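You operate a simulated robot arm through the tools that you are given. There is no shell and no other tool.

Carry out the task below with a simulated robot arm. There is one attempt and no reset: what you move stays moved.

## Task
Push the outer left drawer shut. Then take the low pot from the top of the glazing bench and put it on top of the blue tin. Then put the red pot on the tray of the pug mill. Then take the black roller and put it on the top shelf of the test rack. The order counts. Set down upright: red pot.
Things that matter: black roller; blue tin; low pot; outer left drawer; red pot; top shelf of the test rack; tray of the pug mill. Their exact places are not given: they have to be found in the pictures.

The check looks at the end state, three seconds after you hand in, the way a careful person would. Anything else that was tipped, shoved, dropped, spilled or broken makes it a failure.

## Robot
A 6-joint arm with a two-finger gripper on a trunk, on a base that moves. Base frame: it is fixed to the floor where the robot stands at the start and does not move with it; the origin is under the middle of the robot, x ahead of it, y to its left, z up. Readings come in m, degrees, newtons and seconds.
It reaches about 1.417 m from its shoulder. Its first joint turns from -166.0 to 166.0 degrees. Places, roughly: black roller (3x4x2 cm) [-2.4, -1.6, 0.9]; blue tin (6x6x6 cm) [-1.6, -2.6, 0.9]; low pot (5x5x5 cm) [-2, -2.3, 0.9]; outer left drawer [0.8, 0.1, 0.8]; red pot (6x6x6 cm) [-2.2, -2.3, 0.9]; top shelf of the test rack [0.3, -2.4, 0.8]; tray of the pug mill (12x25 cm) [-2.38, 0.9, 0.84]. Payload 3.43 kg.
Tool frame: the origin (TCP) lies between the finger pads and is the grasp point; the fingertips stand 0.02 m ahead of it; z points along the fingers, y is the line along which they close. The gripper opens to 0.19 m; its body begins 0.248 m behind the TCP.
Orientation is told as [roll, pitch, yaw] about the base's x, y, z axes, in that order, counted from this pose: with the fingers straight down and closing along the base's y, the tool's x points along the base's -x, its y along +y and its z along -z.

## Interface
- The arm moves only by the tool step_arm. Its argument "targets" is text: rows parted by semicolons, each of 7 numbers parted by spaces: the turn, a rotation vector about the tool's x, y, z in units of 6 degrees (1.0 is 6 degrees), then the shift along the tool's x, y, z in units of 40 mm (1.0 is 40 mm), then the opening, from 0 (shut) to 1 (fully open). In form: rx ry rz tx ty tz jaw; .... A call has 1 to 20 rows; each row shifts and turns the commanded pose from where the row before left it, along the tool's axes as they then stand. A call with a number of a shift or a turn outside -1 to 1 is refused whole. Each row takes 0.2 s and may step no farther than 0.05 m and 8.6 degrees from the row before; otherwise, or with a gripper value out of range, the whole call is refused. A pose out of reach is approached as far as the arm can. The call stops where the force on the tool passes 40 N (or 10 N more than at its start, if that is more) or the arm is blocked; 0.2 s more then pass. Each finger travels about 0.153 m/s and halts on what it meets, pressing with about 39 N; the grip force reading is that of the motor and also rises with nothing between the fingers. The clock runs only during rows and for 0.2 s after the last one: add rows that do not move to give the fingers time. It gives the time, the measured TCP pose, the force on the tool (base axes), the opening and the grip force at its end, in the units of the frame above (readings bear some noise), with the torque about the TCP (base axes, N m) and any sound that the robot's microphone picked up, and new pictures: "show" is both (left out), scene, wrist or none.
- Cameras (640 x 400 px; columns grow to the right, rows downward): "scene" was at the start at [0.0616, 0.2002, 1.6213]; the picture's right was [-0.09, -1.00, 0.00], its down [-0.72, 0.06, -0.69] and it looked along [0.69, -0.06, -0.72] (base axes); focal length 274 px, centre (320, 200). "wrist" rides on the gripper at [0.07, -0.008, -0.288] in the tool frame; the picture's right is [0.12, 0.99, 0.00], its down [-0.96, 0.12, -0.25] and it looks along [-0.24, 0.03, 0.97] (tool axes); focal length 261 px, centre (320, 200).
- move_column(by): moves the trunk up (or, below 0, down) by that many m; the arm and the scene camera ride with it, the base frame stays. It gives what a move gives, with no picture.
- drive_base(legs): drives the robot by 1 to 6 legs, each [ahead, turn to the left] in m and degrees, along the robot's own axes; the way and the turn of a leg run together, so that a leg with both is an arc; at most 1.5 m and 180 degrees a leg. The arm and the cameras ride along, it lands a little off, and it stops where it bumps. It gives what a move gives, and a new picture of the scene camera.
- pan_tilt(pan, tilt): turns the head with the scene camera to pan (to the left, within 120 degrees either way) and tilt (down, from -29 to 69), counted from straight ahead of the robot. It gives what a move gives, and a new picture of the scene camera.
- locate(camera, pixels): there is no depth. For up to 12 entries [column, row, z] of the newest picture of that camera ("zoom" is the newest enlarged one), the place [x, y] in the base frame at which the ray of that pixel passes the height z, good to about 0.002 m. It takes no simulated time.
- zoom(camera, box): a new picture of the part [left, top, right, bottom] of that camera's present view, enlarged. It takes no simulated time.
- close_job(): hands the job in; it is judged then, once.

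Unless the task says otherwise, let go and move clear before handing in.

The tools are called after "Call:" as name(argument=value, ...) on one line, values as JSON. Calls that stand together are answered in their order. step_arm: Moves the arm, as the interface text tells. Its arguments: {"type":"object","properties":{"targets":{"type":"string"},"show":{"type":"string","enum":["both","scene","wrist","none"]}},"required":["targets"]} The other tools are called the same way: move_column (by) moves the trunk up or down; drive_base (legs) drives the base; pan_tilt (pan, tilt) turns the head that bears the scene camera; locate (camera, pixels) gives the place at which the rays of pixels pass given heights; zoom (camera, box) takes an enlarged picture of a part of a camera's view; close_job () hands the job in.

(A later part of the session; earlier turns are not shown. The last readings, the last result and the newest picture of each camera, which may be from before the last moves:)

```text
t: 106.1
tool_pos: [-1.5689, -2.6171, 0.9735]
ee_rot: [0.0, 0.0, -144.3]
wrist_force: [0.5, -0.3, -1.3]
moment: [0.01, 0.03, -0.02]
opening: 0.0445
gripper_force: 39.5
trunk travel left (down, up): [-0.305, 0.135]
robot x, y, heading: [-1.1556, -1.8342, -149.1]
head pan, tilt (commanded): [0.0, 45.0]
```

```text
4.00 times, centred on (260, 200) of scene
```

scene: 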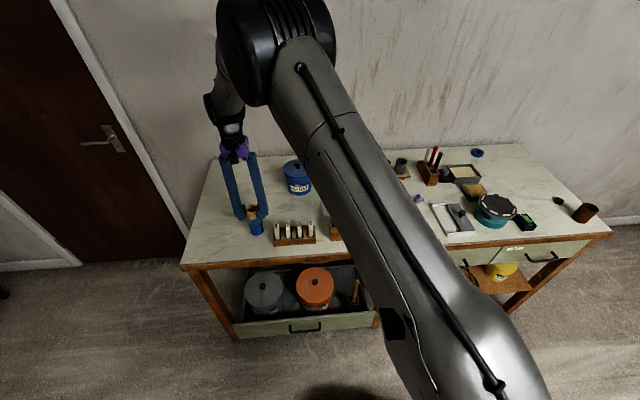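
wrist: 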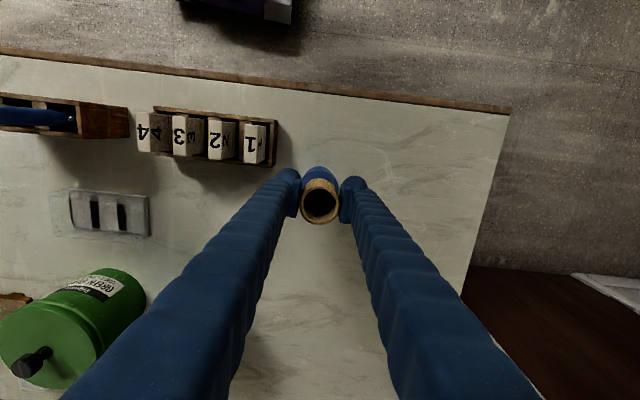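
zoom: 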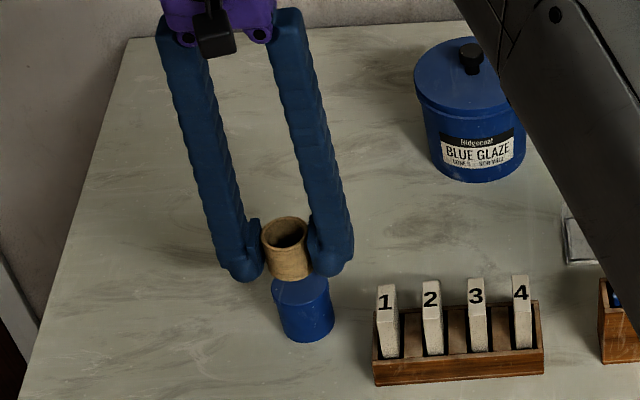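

The wrist view shows tin and pot aligned sideways (both centred near column 320), but the scene zoom hints at an offset. I'll look closer from the scene camera before I lower.

Call:
zoom(camera="scene", box=[235, 195, 285, 245])

Call:
locate(camera="zoom", pixels=[[320, 200, 0.918]])

```text
8.00 times, centred on (260, 220) of scene
```

zoom: 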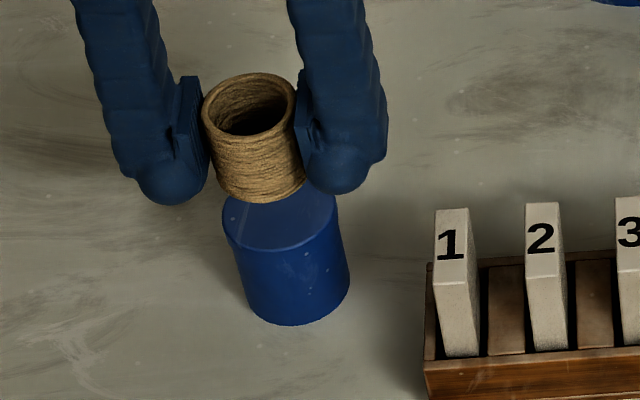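

```text
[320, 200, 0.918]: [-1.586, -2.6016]
```

Call:
locate(camera="zoom", pixels=[[280, 213, 0.918], [222, 215, 0.918], [337, 210, 0.918], [290, 251, 0.918], [249, 104, 0.996], [263, 180, 0.946], [203, 108, 0.996], [296, 100, 0.996], [296, 290, 0.858]])

```text
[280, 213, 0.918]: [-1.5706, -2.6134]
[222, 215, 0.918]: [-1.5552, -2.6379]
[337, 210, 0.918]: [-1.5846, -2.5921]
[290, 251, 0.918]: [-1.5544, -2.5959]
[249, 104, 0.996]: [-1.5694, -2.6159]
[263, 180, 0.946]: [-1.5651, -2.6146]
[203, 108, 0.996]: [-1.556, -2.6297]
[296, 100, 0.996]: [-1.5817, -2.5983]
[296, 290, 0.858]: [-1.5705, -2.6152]
```

The scene triangulation puts tin and pot within about 3 mm of each other, so the alignment is fine. I'll lower to just above contact, then creep down.

Call:
step_arm(targets="0 0 0 0 0 0.25 0; 0 0 0 0 0 0.2 0; 0 0 0 0 0 0.1 0; 0 0 0 0 0 0 0", show="none")

Call:
step_arm(targets="0 0 0 0 0 0.05 0; 0 0 0 0 0 0.05 0; 0 0 0 0 0 0 0", show="none")

Call:
zoom(camera="scene", box=[235, 195, 285, 245])

```text
t: 107.1
tool_pos: [-1.5682, -2.6177, 0.951]
ee_rot: [0.1, 0.0, -144.4]
wrist_force: [0.5, 0.2, -0.3]
moment: [0.0, 0.01, 0.0]
opening: 0.0441
gripper_force: 38.9
trunk travel left (down, up): [-0.305, 0.135]
robot x, y, heading: [-1.1576, -1.8344, -149.1]
head pan, tilt (commanded): [0.0, 45.0]
```

```text
t: 107.9
tool_pos: [-1.5688, -2.6181, 0.9474]
ee_rot: [-0.1, -0.1, -144.5]
wrist_force: [1.0, 0.1, -0.8]
moment: [0.03, 0.01, -0.01]
opening: 0.0445
gripper_force: 39.0
trunk travel left (down, up): [-0.305, 0.135]
robot x, y, heading: [-1.158, -1.8308, -149.1]
head pan, tilt (commanded): [0.0, 45.0]
```

```text
8.00 times, centred on (260, 220) of scene
```

zoom: 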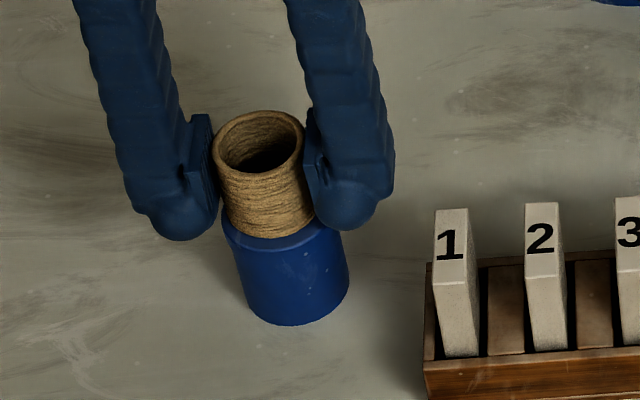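

The pot is nearly touching the tin top, perhaps 2-4 mm to the left in this view. I'll nudge it 2 mm toward −U and keep creeping down until the force reading shows contact.

Call:
step_arm(targets="0 0 0 0 -0.05 0 0; 0 0 0 0 0 0.04 0; 0 0 0 0 0 0 0", show="none")

Call:
step_arm(targets="0 0 0 0 0 0.04 0; 0 0 0 0 0 0 0", show="none")

Call:
step_arm(targets="0 0 0 0 0 0.04 0; 0 0 0 0 0 0 0", show="none")

```text
t: 108.7
tool_pos: [-1.5706, -2.6159, 0.9456]
ee_rot: [-0.1, -0.1, -144.4]
wrist_force: [1.1, 0.1, 0.2]
moment: [0.03, -0.03, 0.0]
opening: 0.0443
gripper_force: 38.4
trunk travel left (down, up): [-0.305, 0.135]
robot x, y, heading: [-1.1579, -1.8359, -149.0]
head pan, tilt (commanded): [0.0, 45.0]
```

```text
t: 109.3
tool_pos: [-1.5706, -2.6165, 0.9454]
ee_rot: [0.0, 0.0, -144.5]
wrist_force: [0.0, -0.2, 8.7]
moment: [0.01, 0.03, 0.06]
opening: 0.0445
gripper_force: 39.1
trunk travel left (down, up): [-0.305, 0.135]
robot x, y, heading: [-1.1588, -1.8314, -149.2]
head pan, tilt (commanded): [0.0, 45.0]
```

```text
t: 109.9
tool_pos: [-1.5689, -2.6169, 0.945]
ee_rot: [0.1, -0.3, -144.4]
wrist_force: [-2.7, -0.7, 26.7]
moment: [-0.04, 0.09, 0.0]
opening: 0.0441
gripper_force: 38.7
trunk travel left (down, up): [-0.305, 0.135]
robot x, y, heading: [-1.1599, -1.8361, -149.4]
head pan, tilt (commanded): [0.0, 45.0]
```

Contact came at z≈0.945, exactly as predicted, and the force is now 27 N, so the pot is seated. I'll back off about 2 mm to unload and then open the fingers.

Call:
step_arm(targets="0 0 0 0 0 -0.05 0; 0 0 0 0 0 0 0", show="none")

Call:
step_arm(targets="0 0 0 0 0 0 0.26; 0 0 0 0 0 0 0.3; 0 0 0 0 0 0 0.34; 0 0 0 0 0 0 0.36; 0 0 0 0 0 0 0.36")

Call:
zoom(camera="scene", box=[235, 195, 285, 245])

```text
t: 110.5
tool_pos: [-1.5699, -2.6162, 0.9446]
ee_rot: [0.1, -0.2, -144.3]
wrist_force: [-2.1, -5.3, 18.5]
moment: [-0.23, 0.13, -0.03]
opening: 0.0446
gripper_force: 38.9
trunk travel left (down, up): [-0.305, 0.135]
robot x, y, heading: [-1.1608, -1.837, -149.2]
head pan, tilt (commanded): [0.0, 45.0]
```

```text
t: 111.7
tool_pos: [-1.5713, -2.6156, 0.944]
ee_rot: [-0.1, -0.1, -144.5]
wrist_force: [-0.2, -0.1, 0.2]
moment: [0.03, -0.02, 0.03]
opening: 0.0686
gripper_force: 0.1
trunk travel left (down, up): [-0.305, 0.135]
robot x, y, heading: [-1.1597, -1.8381, -149.3]
head pan, tilt (commanded): [0.0, 45.0]
```

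scene: 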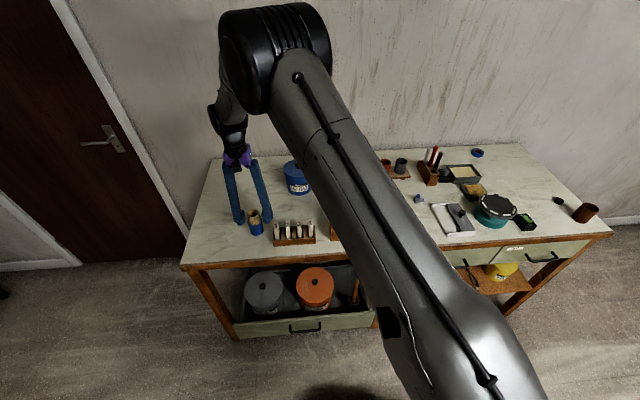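
wrist: 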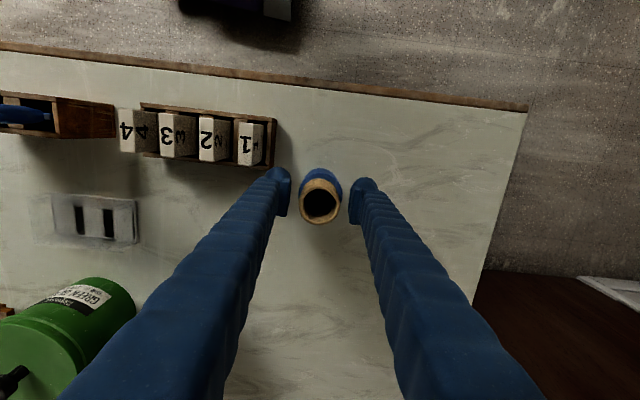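

```text
8.00 times, centred on (260, 220) of scene
```

zoom: 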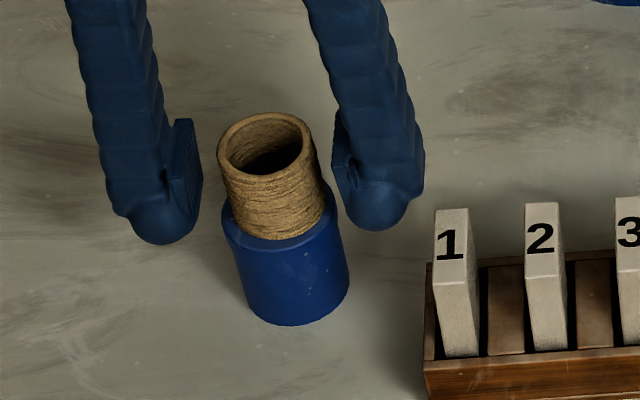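

The low pot stands upright and centred on the blue tin. I'll rise clear of it, then move toward the red pot and turn the gripper 90°, because the red pot's neighbours leave no room for fingers on its sides.

Call:
step_arm(targets="0 0 0 0 0 -0.4 0.36; 0 0 0 0 0 -0.8 0.36; 0 0 0 0 0 -1 0.36; 0 0 0 0 0 -1 0.36; 0 0 0 0 0 -1 0.36; 0 0 0 0 0 -1 0.36; 0 0 0 0 0 0 0.36")

Call:
zoom(camera="scene", box=[215, 185, 315, 255])

```text
t: 113.3
tool_pos: [-1.5676, -2.616, 1.1539]
ee_rot: [0.0, 0.0, -144.5]
wrist_force: [-0.1, -0.6, -0.1]
moment: [0.02, -0.02, 0.02]
opening: 0.0685
gripper_force: 0.1
trunk travel left (down, up): [-0.305, 0.135]
robot x, y, heading: [-1.1596, -1.835, -149.3]
head pan, tilt (commanded): [0.0, 45.0]
```

scene: 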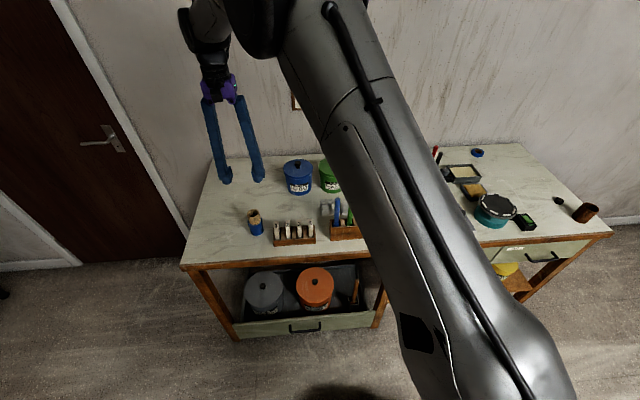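
wrist: 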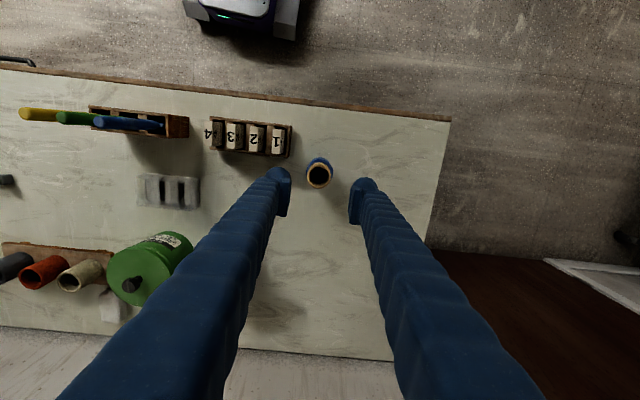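

```text
5.71 times, centred on (265, 220) of scene
```

zoom: 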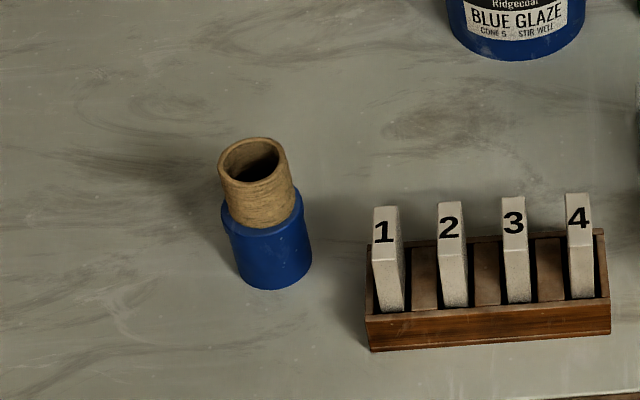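

The stack is standing free. I'll fly back along the bench toward the red pot, keeping z≈1.15 so I stay above the glaze tins.

Call:
step_arm(targets="0 0 0 -0.167 -0.95 0 0.4; 0 0 0 -0.167 -0.95 0 0.4; 0 0 0 -0.167 -0.95 0 0.4; 0 0 0 -0.167 -0.95 0 0.4; 0 0 0 -0.167 -0.95 0 0.4; 0 0 0 -0.167 -0.95 0 0.4; 0 0 0 -0.167 -0.95 0 0.4; 0 0 0 -0.167 -0.95 0 0.4; 0 0 0 -0.167 -0.95 0 0.4; 0 0 0 -0.167 -0.95 0 0.4; 0 0 0 -0.167 -0.95 0 0.4; 0 0 0 -0.167 -0.95 0 0.4; 0 0 0 -0.167 -0.95 0 0.4; 0 0 0 -0.167 -0.95 0 0.4; 0 0 0 -0.167 -0.95 0 0.4; 0 0 0 0 0 0 0.4")

Call:
zoom(camera="wrist", box=[220, 130, 420, 300])

```text
t: 116.7
tool_pos: [-1.9836, -2.2136, 1.1533]
ee_rot: [0.0, 0.0, -144.4]
wrist_force: [0.5, -0.5, 0.1]
moment: [-0.05, -0.03, 0.0]
opening: 0.0763
gripper_force: 0.0
trunk travel left (down, up): [-0.305, 0.135]
robot x, y, heading: [-1.1589, -1.8357, -149.3]
head pan, tilt (commanded): [0.0, 45.0]
```

scene: 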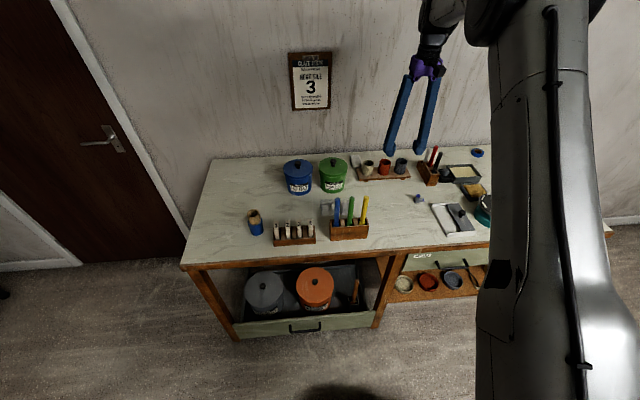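
wrist: 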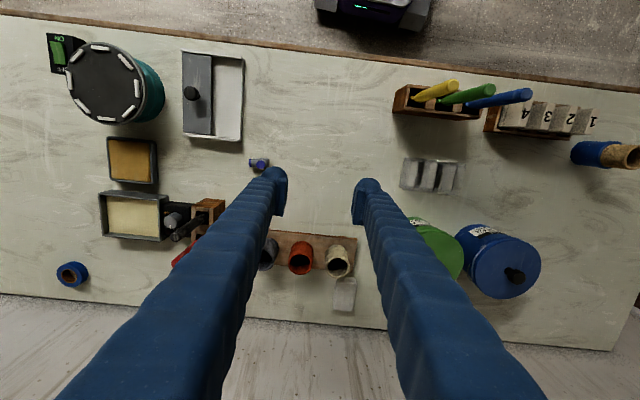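

```text
2.35 times, centred on (320, 215) of wrist
```

zoom: 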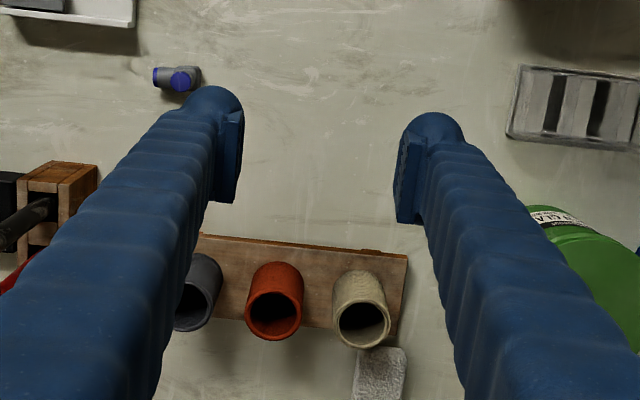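

The red pot's rim is at (273,316) in the zoom, the middle of three pots on the board and about 7 cm from its neighbours. I'll locate it at candidate rim heights to triangulate with the scene view.

Call:
locate(camera="zoom", pixels=[[273, 316, 0.94], [273, 316, 0.93], [273, 316, 0.95], [246, 316, 0.94], [303, 316, 0.94], [362, 323, 0.94], [197, 300, 0.94], [330, 246, 0.878], [330, 328, 0.878], [398, 254, 0.878]])

Call:
zoom(camera="scene", box=[345, 145, 425, 195])

Call:
locate(camera="zoom", pixels=[[320, 200, 0.94]])

```text
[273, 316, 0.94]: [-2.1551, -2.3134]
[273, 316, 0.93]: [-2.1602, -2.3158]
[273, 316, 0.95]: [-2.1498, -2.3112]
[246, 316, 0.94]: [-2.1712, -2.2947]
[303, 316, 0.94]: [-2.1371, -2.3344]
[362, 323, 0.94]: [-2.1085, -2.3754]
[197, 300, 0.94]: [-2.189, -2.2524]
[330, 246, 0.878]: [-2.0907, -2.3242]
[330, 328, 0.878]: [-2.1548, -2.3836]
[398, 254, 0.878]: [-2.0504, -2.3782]
```

```text
8.00 times, centred on (385, 170) of scene
```

zoom: 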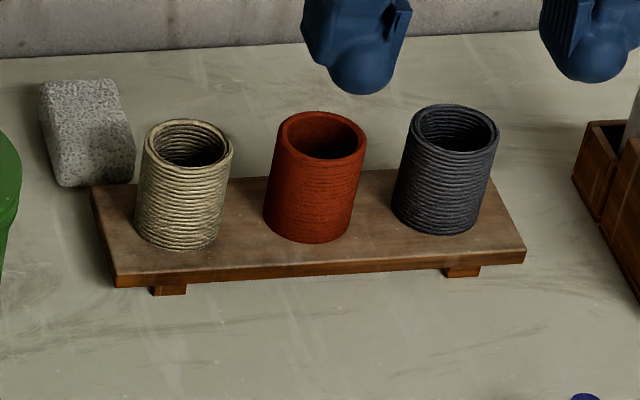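

```text
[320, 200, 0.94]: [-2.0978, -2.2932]
```

Call:
locate(camera="zoom", pixels=[[323, 136, 0.94], [323, 136, 0.95], [308, 218, 0.885], [308, 218, 0.88], [279, 136, 0.94], [367, 136, 0.94], [188, 145, 0.94], [454, 127, 0.94], [320, 266, 0.88], [168, 294, 0.858]])

```text
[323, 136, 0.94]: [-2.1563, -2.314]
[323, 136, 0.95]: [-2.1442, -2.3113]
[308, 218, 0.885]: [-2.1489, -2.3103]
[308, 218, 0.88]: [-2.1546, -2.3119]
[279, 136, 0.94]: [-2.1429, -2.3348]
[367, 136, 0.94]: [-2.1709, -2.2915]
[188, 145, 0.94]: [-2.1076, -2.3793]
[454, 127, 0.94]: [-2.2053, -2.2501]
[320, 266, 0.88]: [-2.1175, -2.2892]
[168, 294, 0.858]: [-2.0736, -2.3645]
```

Both cameras agree exactly: the red pot's rim centre is (-2.156,-2.314) at z=0.94, standing on the board at z≈0.88, with 2.8 cm gaps to its neighbours. I'll turn the gripper 90° so the fingers close front-to-back.

Call:
step_arm(targets="0 0 -1 0 0 0 0.4; 0 0 -1 0 0 0 0.4; 0 0 -1 0 0 0 0.4; 0 0 -1 0 0 0 0.4; 0 0 -1 0 0 0 0.4; 0 0 -1 0 0 0 0.4; 0 0 -1 0 0 0 0.4; 0 0 -1 0 0 0 0.4; 0 0 -1 0 0 0 0.4; 0 0 -1 0 0 0 0.4; 0 0 -1 0 0 0 0.4; 0 0 -1 0 0 0 0.4; 0 0 -1 0 0 0 0.4; 0 0 -1 0 0 0 0.4; 0 0 -1 0 0 0 0.4; 0 0 0 0 0 0 0.4")

```text
t: 120.1
tool_pos: [-1.983, -2.2127, 1.1515]
ee_rot: [0.0, 0.1, -54.3]
wrist_force: [0.5, -0.1, -0.1]
moment: [0.02, -0.01, 0.0]
opening: 0.076
gripper_force: 0.0
trunk travel left (down, up): [-0.305, 0.135]
robot x, y, heading: [-1.1611, -1.8328, -149.1]
head pan, tilt (commanded): [0.0, 45.0]
```

scene: 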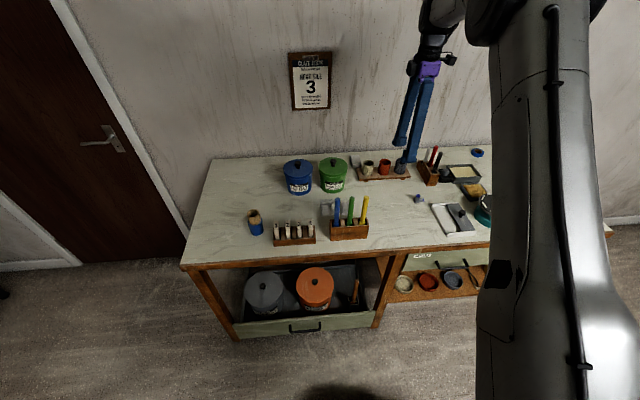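
wrist: 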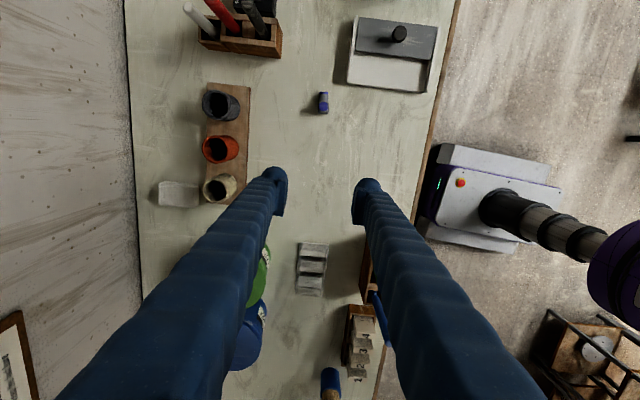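

The turn worked: the tool's closing line now runs front-to-back, and the red pot shows at (221,149). I'll move 0.2 m over it at the same height and check.

Call:
step_arm(targets="0 0 0 0.094 -0.83 0 0.4; 0 0 0 0.094 -0.83 0 0.4; 0 0 0 0.094 -0.83 0 0.4; 0 0 0 0.094 -0.83 0 0.4; 0 0 0 0.094 -0.83 0 0.4; 0 0 0 0 -0.83 0 0.4; 0 0 0 0 0 0.9 0.4; 0 0 0 0 0 0.9 0.4; 0 0 0 0 0 0.9 0.4; 0 0 0 0 0 0 0.4")

Call:
zoom(camera="wrist", box=[220, 110, 420, 270])

```text
t: 122.3
tool_pos: [-2.0696, -2.2674, 1.0338]
ee_rot: [0.0, 0.0, -54.5]
wrist_force: [-0.2, 0.8, 0.6]
moment: [-0.04, 0.04, 0.0]
opening: 0.0761
gripper_force: 0.1
out of reach, approached as far as the arm can: row 4, 5, 6
trunk travel left (down, up): [-0.305, 0.135]
robot x, y, heading: [-1.1585, -1.8318, -149.4]
head pan, tilt (commanded): [0.0, 45.0]
```

scene: 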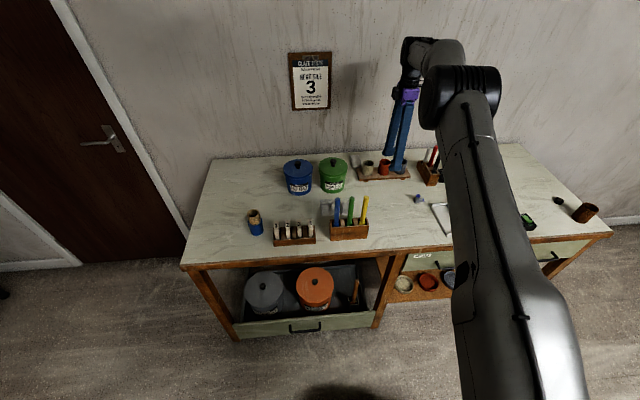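
wrist: 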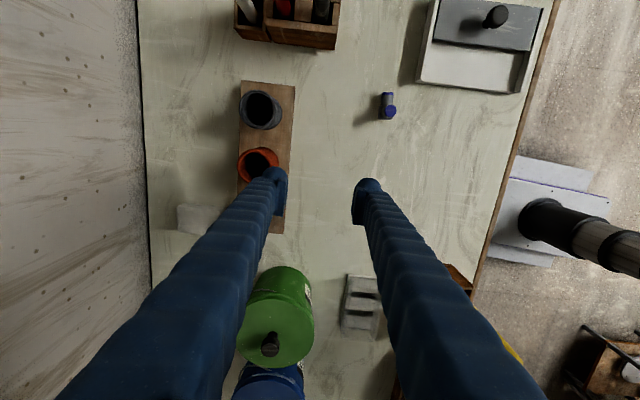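

```text
2.50 times, centred on (320, 190) of wrist
```

zoom: 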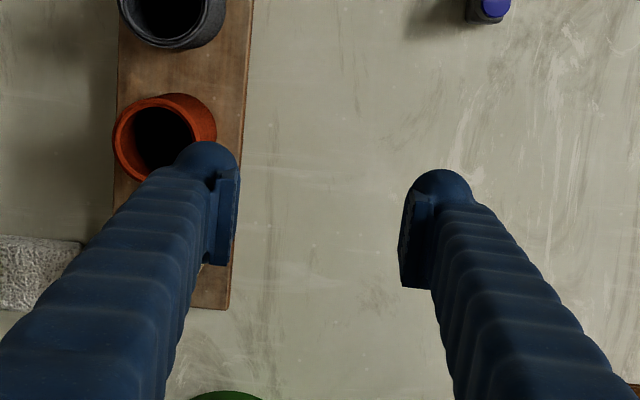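

The arm ran out of reach about 10 cm short at this height. The base still has 0.36 m of clearance to the bench, so I'll drive 0.12 m closer, with the fingertips at z≈1.01, well above the pots.

Call:
drive_base(legs=[[0.12, 0]])

Call:
step_arm(targets="0 0 0 0 0 0 0.4", show="wrist")

Call:
zoom(camera="wrist", box=[220, 110, 420, 270])

```text
t: 123.7
tool_pos: [-2.1736, -2.3296, 1.0305]
ee_rot: [0.1, -0.1, -54.3]
wrist_force: [0.5, 0.5, -0.7]
moment: [0.03, -0.08, 0.03]
opening: 0.0762
gripper_force: 0.1
trunk travel left (down, up): [-0.305, 0.135]
robot x, y, heading: [-1.2608, -1.8955, -149.1]
head pan, tilt (commanded): [0.0, 45.0]
```

scene: 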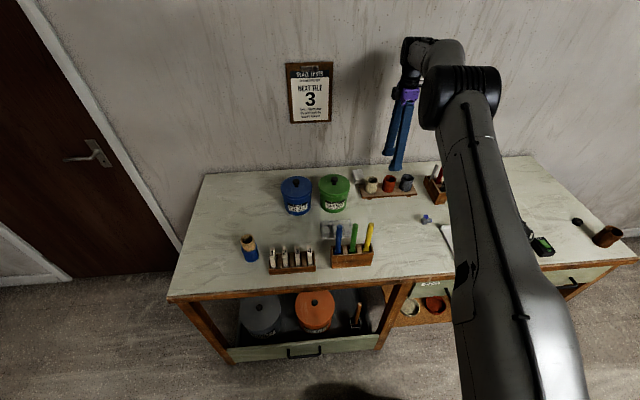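

```text
t: 124.1
tool_pos: [-2.1738, -2.3295, 1.0316]
ee_rot: [0.1, 0.0, -54.3]
wrist_force: [0.0, 0.1, -0.2]
moment: [0.05, -0.05, 0.0]
opening: 0.0759
gripper_force: 0.1
trunk travel left (down, up): [-0.305, 0.135]
robot x, y, heading: [-1.2582, -1.8936, -149.2]
head pan, tilt (commanded): [0.0, 45.0]
```

wrist: 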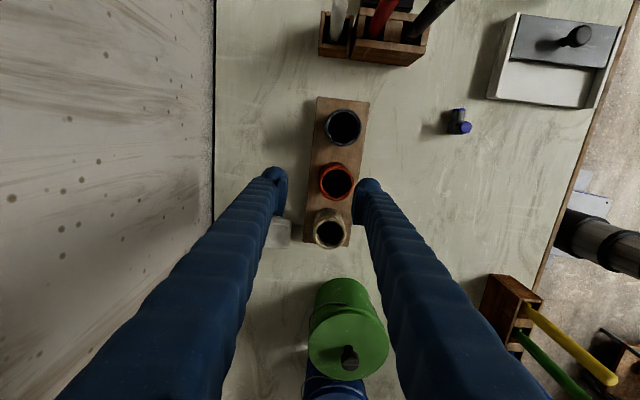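

```text
2.50 times, centred on (320, 190) of wrist
```

zoom: 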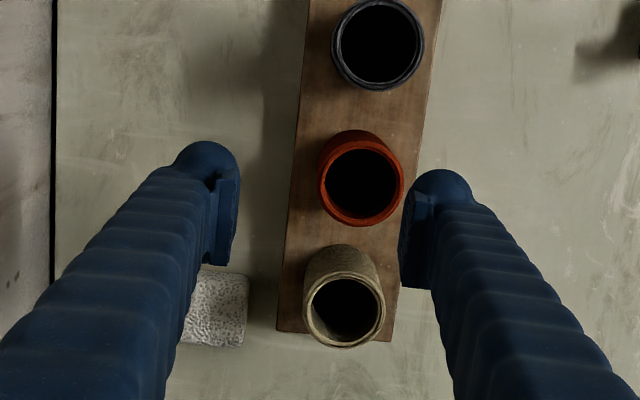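

The red pot's rim is now at (361,183) in the zoom, between the fingers but a little toward the front one. I'll locate it, and also the grey block near the back finger.

Call:
locate(camera="zoom", pixels=[[361, 183, 0.94], [318, 183, 0.94], [404, 183, 0.94], [361, 227, 0.94], [361, 138, 0.94], [345, 310, 0.94], [248, 275, 0.9], [190, 275, 0.9], [377, 45, 0.94], [223, 215, 1.012], [413, 240, 1.012], [245, 300, 0.88]])

```text
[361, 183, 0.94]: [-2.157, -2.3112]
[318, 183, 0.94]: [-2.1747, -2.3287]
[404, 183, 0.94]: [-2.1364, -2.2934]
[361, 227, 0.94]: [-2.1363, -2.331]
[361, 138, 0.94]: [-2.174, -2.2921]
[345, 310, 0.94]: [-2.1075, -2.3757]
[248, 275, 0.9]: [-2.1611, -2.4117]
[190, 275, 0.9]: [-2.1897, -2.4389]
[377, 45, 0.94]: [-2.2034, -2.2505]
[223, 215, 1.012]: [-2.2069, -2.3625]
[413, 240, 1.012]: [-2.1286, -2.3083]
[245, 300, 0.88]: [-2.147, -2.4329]
```

The red pot's centre is (-2.156,-2.311), and the grey block is 5 cm clear of where the back finger will go. I'll centre on the pot and descend to z≈0.912, so the fingertips stay above the board.

Call:
step_arm(targets="0 0 0 0.11 0.62 0 0.42; 0 0 0 0 0 0.7 0.42; 0 0 0 0 0 0.7 0.42; 0 0 0 0 0 0 0.42", show="wrist")

Call:
zoom(camera="wrist", box=[240, 110, 400, 270])

Call:
zoom(camera="scene", box=[345, 120, 445, 210])

```text
t: 125.1
tool_pos: [-2.1551, -2.3111, 0.9749]
ee_rot: [0.2, -0.1, -54.4]
wrist_force: [0.1, 0.7, 0.5]
moment: [-0.01, -0.01, -0.05]
opening: 0.0798
gripper_force: 0.1
trunk travel left (down, up): [-0.305, 0.135]
robot x, y, heading: [-1.2631, -1.896, -149.2]
head pan, tilt (commanded): [0.0, 45.0]
```

wrist: 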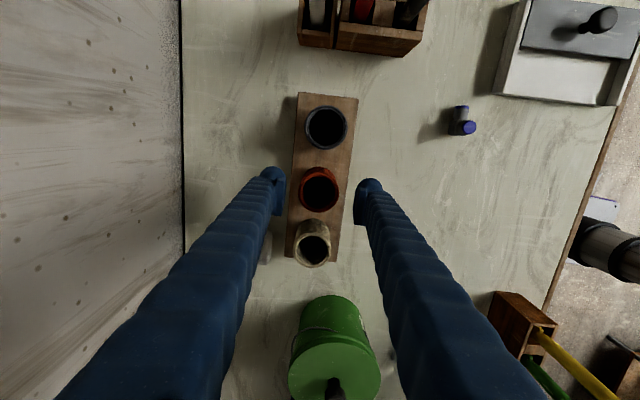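

```text
2.50 times, centred on (320, 190) of wrist
```

zoom: 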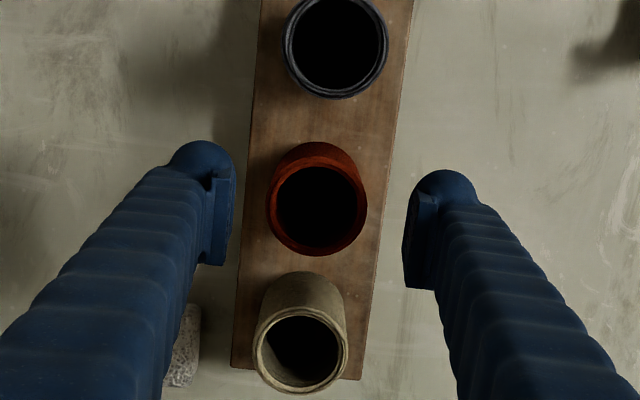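

```text
4.44 times, centred on (395, 165) of scene
```

zoom: 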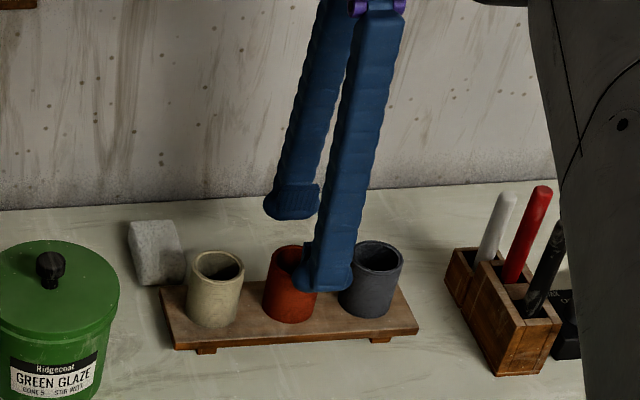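

The pot is centred between the fingers and no neighbour is close. I'll finish the descent and close on it.

Call:
step_arm(targets="0 0 0 -0.04 0 0.5 0.42; 0 0 0 0 0 0.5 0.42; 0 0 0 0 0 0.5 0.42; 0 0 0 0 0 0.05 0.42; 0 0 0 0 0 0 0.42", show="wrist")

Call:
zoom(camera="scene", box=[345, 120, 445, 210])

```text
t: 126.3
tool_pos: [-2.1547, -2.3123, 0.9137]
ee_rot: [0.1, -0.1, -54.5]
wrist_force: [-0.6, 0.3, -0.5]
moment: [0.0, 0.03, 0.02]
opening: 0.0799
gripper_force: 0.1
trunk travel left (down, up): [-0.305, 0.135]
robot x, y, heading: [-1.2607, -1.8945, -149.2]
head pan, tilt (commanded): [0.0, 45.0]
```

wrist: 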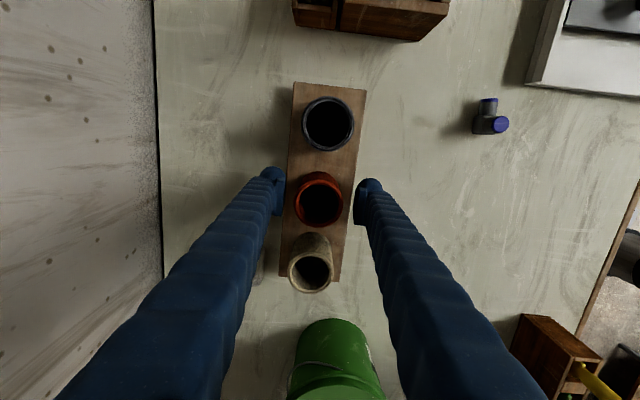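

```text
4.44 times, centred on (395, 165) of scene
```

zoom: 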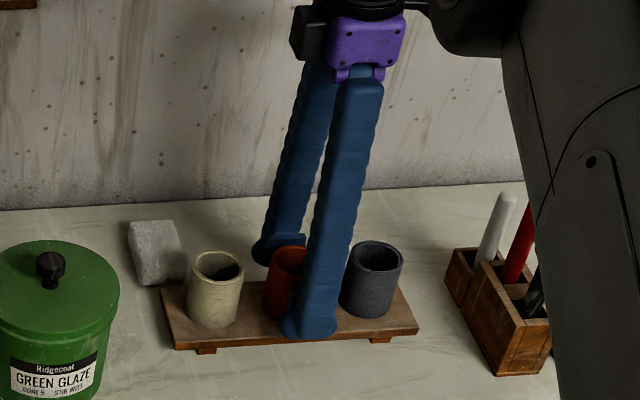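

The fingers straddle the red pot front and back with clear space all round. I'll close.

Call:
step_arm(targets="0 0 0 0 0 0 0.3; 0 0 0 0 0 0 0.2; 0 0 0 0 0 0 0.1; 0 0 0 0 0 0 0; 0 0 0 0 0 0 0", show="wrist")

```text
t: 127.5
tool_pos: [-2.1542, -2.3121, 0.9147]
ee_rot: [0.1, 0.1, -54.5]
wrist_force: [-0.6, -0.5, 0.1]
moment: [0.02, 0.04, -0.01]
opening: 0.0506
gripper_force: 39.0
trunk travel left (down, up): [-0.305, 0.135]
robot x, y, heading: [-1.263, -1.893, -149.0]
head pan, tilt (commanded): [0.0, 45.0]
```

wrist: 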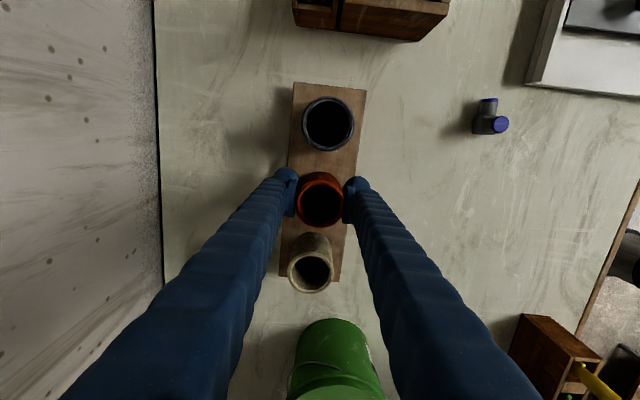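

The red pot is gripped at 0.051 m with 39 N. I'll lift it straight up about 14 cm.

Call:
step_arm(targets="0 0 0 0 0 -0.3 0; 0 0 0 0 0 -0.6 0; 0 0 0 0 0 -0.7 0; 0 0 0 0 0 -0.7 0; 0 0 0 0 0 -0.7 0; 0 0 0 0 0 -0.5 0; 0 0 0 0 0 0 0")

```text
t: 129.1
tool_pos: [-2.1552, -2.3125, 1.0552]
ee_rot: [0.1, 0.0, -54.4]
wrist_force: [-0.4, -0.7, -0.5]
moment: [0.04, -0.03, -0.01]
opening: 0.0509
gripper_force: 39.2
trunk travel left (down, up): [-0.305, 0.135]
robot x, y, heading: [-1.2632, -1.8932, -148.9]
head pan, tilt (commanded): [0.0, 45.0]
```

scene: 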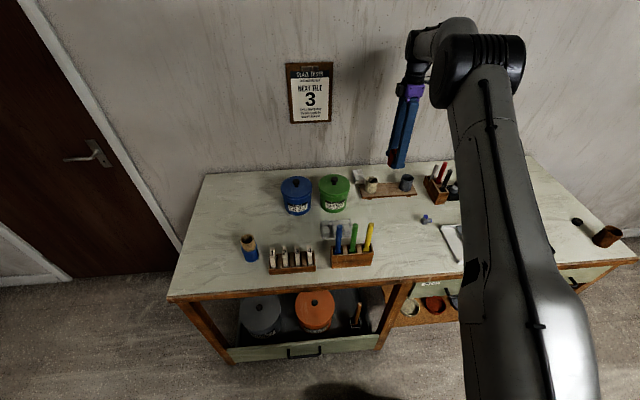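
wrist: 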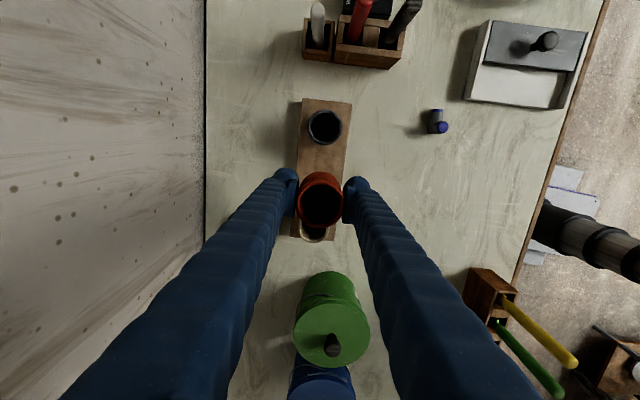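

The red pot is clear of the board and its two neighbours stand undisturbed. I'll pull the arm back toward the robot while rising a bit, keeping it over empty bench.

Call:
step_arm(targets="0 0 0 0 0.7 -0.3 0; 0 0 0 0 0.9 -0.3 0; 0 0 0 0 0.9 -0.3 0; 0 0 0 0 0.9 -0.3 0; 0 0 0 0 0.9 -0.3 0; 0 0 0 0 0.9 -0.3 0; 0 0 0 0 0.9 -0.3 0; 0 0 0 0 0.9 0 0; 0 0 0 0 0.9 0 0; 0 0 0 0 0.9 0 0; 0 0 0 0 0.9 0 0; 0 0 0 0 0.7 0 0; 0 0 0 0 0 0 0")

```text
t: 131.9
tool_pos: [-1.8182, -2.067, 1.1392]
ee_rot: [0.0, 0.0, -54.4]
wrist_force: [0.4, 0.1, -1.0]
moment: [0.03, -0.03, 0.01]
opening: 0.0507
gripper_force: 38.9
trunk travel left (down, up): [-0.305, 0.135]
robot x, y, heading: [-1.262, -1.8954, -149.0]
head pan, tilt (commanded): [0.0, 45.0]
```

scene: 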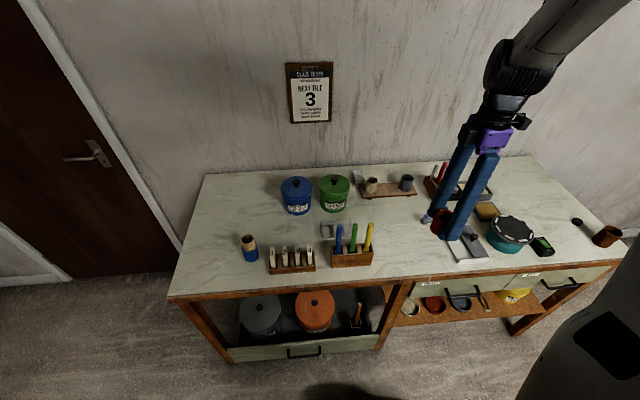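
wrist: 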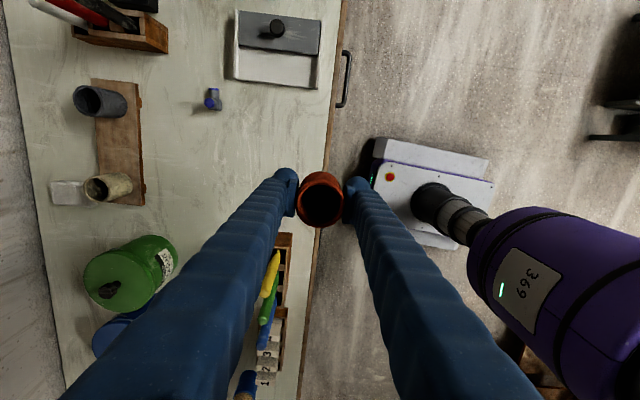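

The pot is held level over the bench's front edge, and the arm is tucked. I'll back off 0.15 m and turn right 85° to face along the corridor toward the pug mill.

Call:
drive_base(legs=[[-0.15, 0], [0, -85]])

Call:
pan_tilt(pan=10, tilt=30)

```text
t: 138.4
tool_pos: [-1.412, -1.2956, 1.1397]
ee_rot: [0.1, 0.0, -133.9]
wrist_force: [-1.0, 0.0, -1.8]
moment: [-0.02, -0.31, -0.01]
opening: 0.0508
gripper_force: 39.0
trunk travel left (down, up): [-0.305, 0.135]
robot x, y, heading: [-1.2009, -1.8675, 129.0]
head pan, tilt (commanded): [0.0, 45.0]
stopped in leg 2: the robot was blocked; the commanded pose is now the measured one
```

scene: 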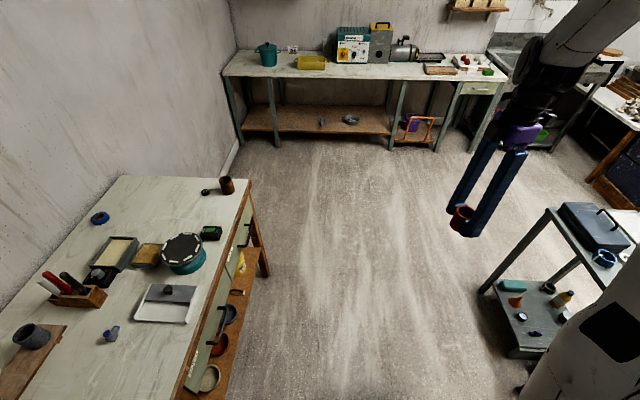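

```text
t: 139.2
tool_pos: [-1.4122, -1.2984, 1.1421]
ee_rot: [-0.1, 0.1, -133.9]
wrist_force: [0.0, -0.3, -1.0]
moment: [0.05, -0.12, -0.01]
opening: 0.0507
gripper_force: 39.0
trunk travel left (down, up): [-0.305, 0.135]
robot x, y, heading: [-1.1968, -1.8697, 129.0]
head pan, tilt (commanded): [10.0, 30.0]
```

scene: 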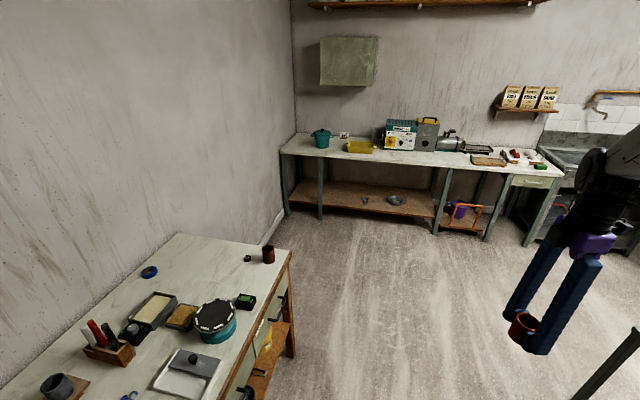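

It stopped 3° short at 129°; both "blocked" turns ended after about 80° with an 8 cm drift, so it is slip in long turns rather than an obstacle. I'll keep turns shorter from now on. The pug mill looks to be on the far bench around (420,135), so I'll zoom in.

Call:
zoom(camera="scene", box=[300, 100, 560, 260])

Call:
locate(camera="scene", pixels=[[475, 148, 0.84], [280, 153, 0.8], [565, 177, 0.8], [488, 240, 0.0], [320, 218, 0.0], [434, 234, 0], [290, 250, 0.87], [277, 240, 0]])

```text
2.46 times, centred on (430, 180) of scene
```

zoom: 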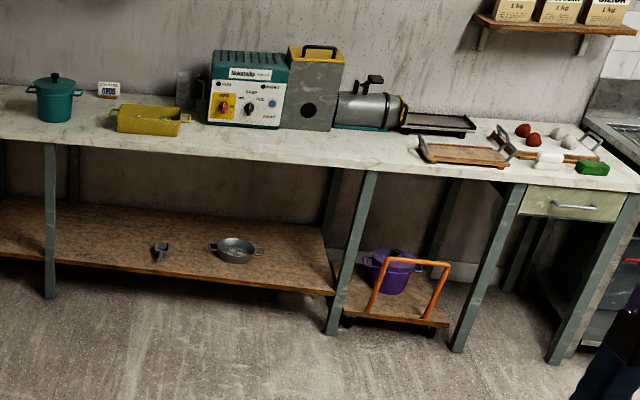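

```text
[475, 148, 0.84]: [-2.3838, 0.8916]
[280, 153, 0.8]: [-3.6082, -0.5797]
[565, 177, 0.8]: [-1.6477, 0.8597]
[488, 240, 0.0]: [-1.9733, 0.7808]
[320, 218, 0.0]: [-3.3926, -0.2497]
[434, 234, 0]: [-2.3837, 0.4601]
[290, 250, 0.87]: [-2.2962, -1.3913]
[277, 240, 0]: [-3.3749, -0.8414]
```

The dark shallow tray at (438,122) in the zoom, in front of the mill's nozzle, is at (-2.384,0.892), which matches the stated place. I'll turn right 20° and drive toward a spot about 0.95 m in front of it, with the floor between clear.

Call:
drive_base(legs=[[0, -20], [1.0, 0]])

Call:
pan_tilt(pan=10, tilt=40)

```text
t: 147.7
tool_pos: [-1.514, -0.3247, 1.1421]
ee_rot: [0.1, 0.0, -154.5]
wrist_force: [0.5, -0.1, -0.7]
moment: [-0.03, 0.01, -0.01]
opening: 0.0507
gripper_force: 39.0
trunk travel left (down, up): [-0.305, 0.135]
robot x, y, heading: [-1.5193, -0.9346, 108.4]
head pan, tilt (commanded): [10.0, 30.0]
```

scene: 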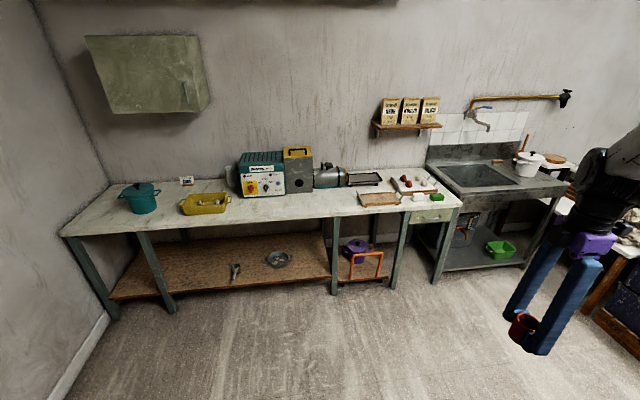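

```text
t: 148.4
tool_pos: [-1.5125, -0.3247, 1.1414]
ee_rot: [-0.1, 0.0, -154.5]
wrist_force: [-0.7, -0.2, -0.5]
moment: [0.04, 0.02, 0.01]
opening: 0.0509
gripper_force: 39.3
trunk travel left (down, up): [-0.305, 0.135]
robot x, y, heading: [-1.5194, -0.9296, 108.3]
head pan, tilt (commanded): [10.0, 40.0]
```

scene: 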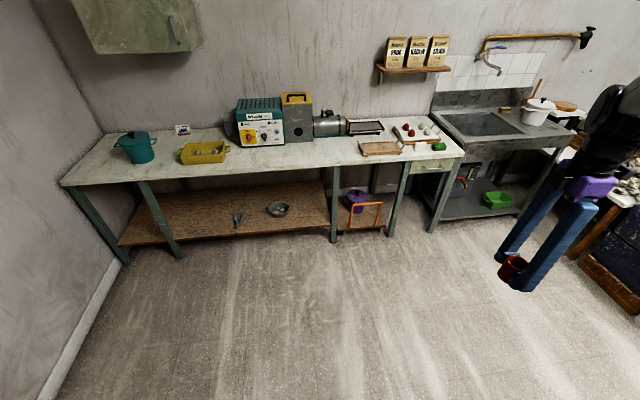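

The floor ahead is clear, and the tray is at (366,127) on the far bench. I'll drive another 1.08 m along this heading, then turn left 15° to face the mill.

Call:
drive_base(legs=[[1.05, 0], [0, 15]])

Call:
pan_tilt(pan=0, tilt=45)

Call:
zoom(camera="scene", box=[200, 80, 460, 240])

```text
t: 157.0
tool_pos: [-2.0057, 0.6555, 1.141]
ee_rot: [-0.1, 0.0, -139.5]
wrist_force: [-0.2, -0.4, -1.3]
moment: [-0.06, -0.04, 0.02]
opening: 0.0511
gripper_force: 39.5
trunk travel left (down, up): [-0.305, 0.135]
robot x, y, heading: [-1.8382, 0.075, 123.4]
head pan, tilt (commanded): [10.0, 40.0]
```

scene: 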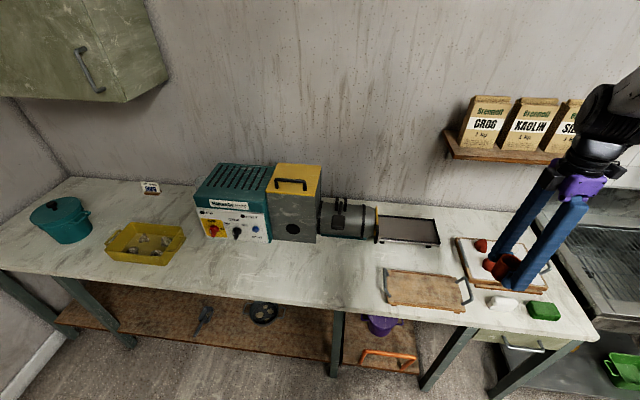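

```text
t: 157.7
tool_pos: [-2.0042, 0.6564, 1.142]
ee_rot: [-0.1, 0.1, -139.6]
wrist_force: [0.2, -0.4, -1.4]
moment: [-0.06, 0.04, -0.01]
opening: 0.0506
gripper_force: 38.5
trunk travel left (down, up): [-0.305, 0.135]
robot x, y, heading: [-1.8344, 0.0768, 123.5]
head pan, tilt (commanded): [0.0, 45.0]
```

scene: 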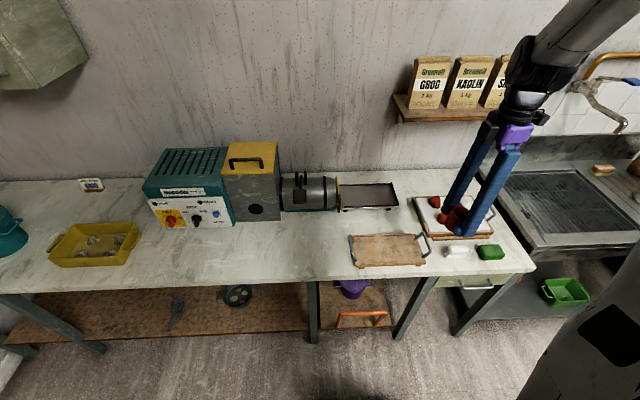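

```text
2.46 times, centred on (330, 160) of scene
```

zoom: 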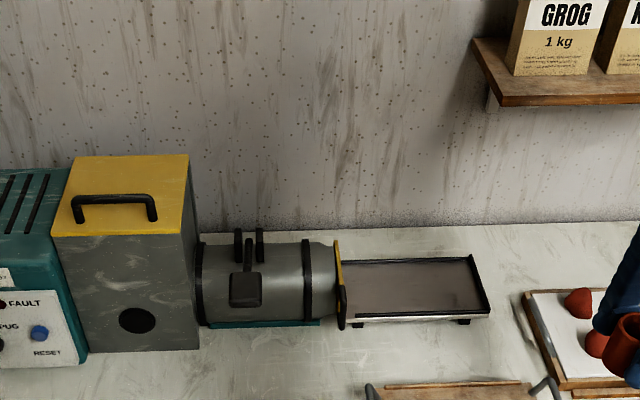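

The tray shows clearly, with corners at about (342,262), (475,256), (490,315) and (348,320) in the zoom, and a wall shelf with bags hangs to its right. I'll locate the tray, the bench back and the shelf.

Call:
locate(camera="zoom", pixels=[[345, 264, 0.84], [474, 257, 0.84], [488, 312, 0.84], [350, 317, 0.84], [415, 287, 0.84], [400, 228, 0.81], [520, 224, 0.81], [490, 105, 1.2], [490, 105, 1.3], [475, 40, 1.3], [470, 322, 0.81]])

Call:
locate(camera="scene", pixels=[[536, 270, 0.81], [390, 340, 0.0], [316, 342, 0.0], [445, 345, 0.0]])

```text
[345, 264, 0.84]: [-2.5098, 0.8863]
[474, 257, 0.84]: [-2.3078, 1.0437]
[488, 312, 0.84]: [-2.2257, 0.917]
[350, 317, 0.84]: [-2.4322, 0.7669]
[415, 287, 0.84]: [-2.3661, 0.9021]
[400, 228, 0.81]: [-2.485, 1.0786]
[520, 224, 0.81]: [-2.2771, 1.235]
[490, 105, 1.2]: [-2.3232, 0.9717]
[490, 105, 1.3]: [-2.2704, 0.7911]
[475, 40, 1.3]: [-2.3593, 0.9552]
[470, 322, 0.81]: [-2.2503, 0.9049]
```

```text
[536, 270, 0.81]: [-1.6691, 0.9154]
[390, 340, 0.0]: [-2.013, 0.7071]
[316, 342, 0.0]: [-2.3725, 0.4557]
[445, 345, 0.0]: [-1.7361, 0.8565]
```

The tray spans about 25 × 13 cm, centred near (-2.37,0.90), and the shelf hangs just behind and right of it. I'll drive 0.1 m closer and turn the gripper back about 95°, so the camera faces the robot and the fingers open along the tray's long side.

Call:
drive_base(legs=[[0.1, 0]])

Call:
step_arm(targets="0 0 1 0 0 0 0; 0 0 1 0 0 0 0; 0 0 1 0 0 0 0; 0 0 1 0 0 0 0; 0 0 1 0 0 0 0; 0 0 1 0 0 0 0; 0 0 1 0 0 0 0; 0 0 1 0 0 0 0; 0 0 1 0 0 0 0; 0 0 1 0 0 0 0; 0 0 1 0 0 0 0; 0 0 1 0 0 0 0; 0 0 1 0 0 0 0; 0 0 1 0 0 0 0; 0 0 1 0 0 0 0; 0 0 0.5 0 0 0 0; 0 0 0 0 0 0 0")

```text
t: 159.0
tool_pos: [-2.062, 0.7411, 1.1412]
ee_rot: [-0.1, 0.1, -139.5]
wrist_force: [-1.1, 0.9, -1.0]
moment: [-0.07, -0.08, 0.0]
opening: 0.0507
gripper_force: 39.0
trunk travel left (down, up): [-0.305, 0.135]
robot x, y, heading: [-1.8946, 0.159, 123.6]
head pan, tilt (commanded): [0.0, 45.0]
```

scene: 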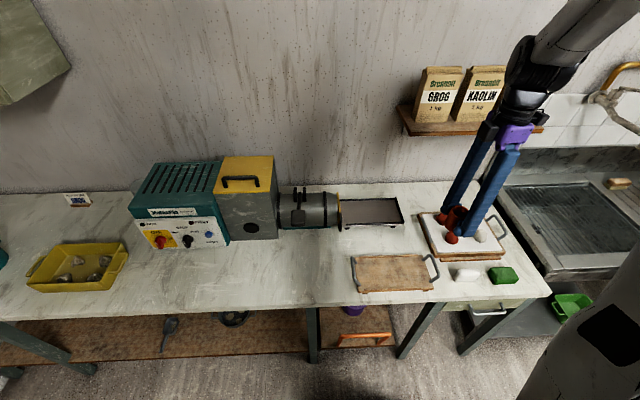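

```text
t: 162.6
tool_pos: [-2.0621, 0.7415, 1.1419]
ee_rot: [0.1, 0.0, 127.5]
wrist_force: [0.3, -0.1, -0.5]
moment: [0.01, 0.02, -0.01]
opening: 0.0507
gripper_force: 39.2
trunk travel left (down, up): [-0.305, 0.135]
robot x, y, heading: [-1.8963, 0.1618, 123.5]
head pan, tilt (commanded): [0.0, 45.0]
```

scene: 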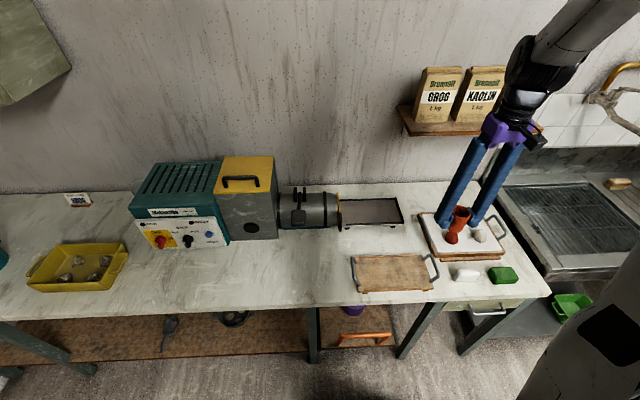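
wrist: 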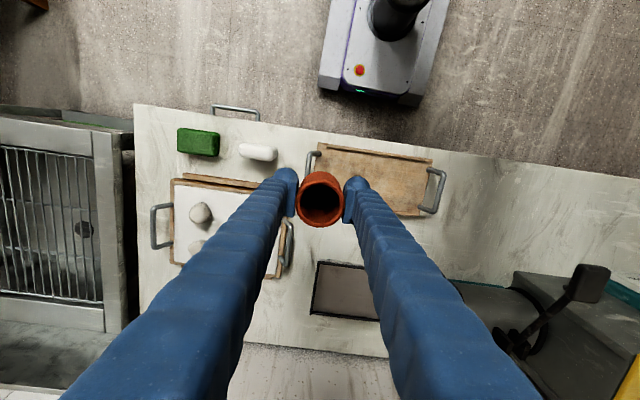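

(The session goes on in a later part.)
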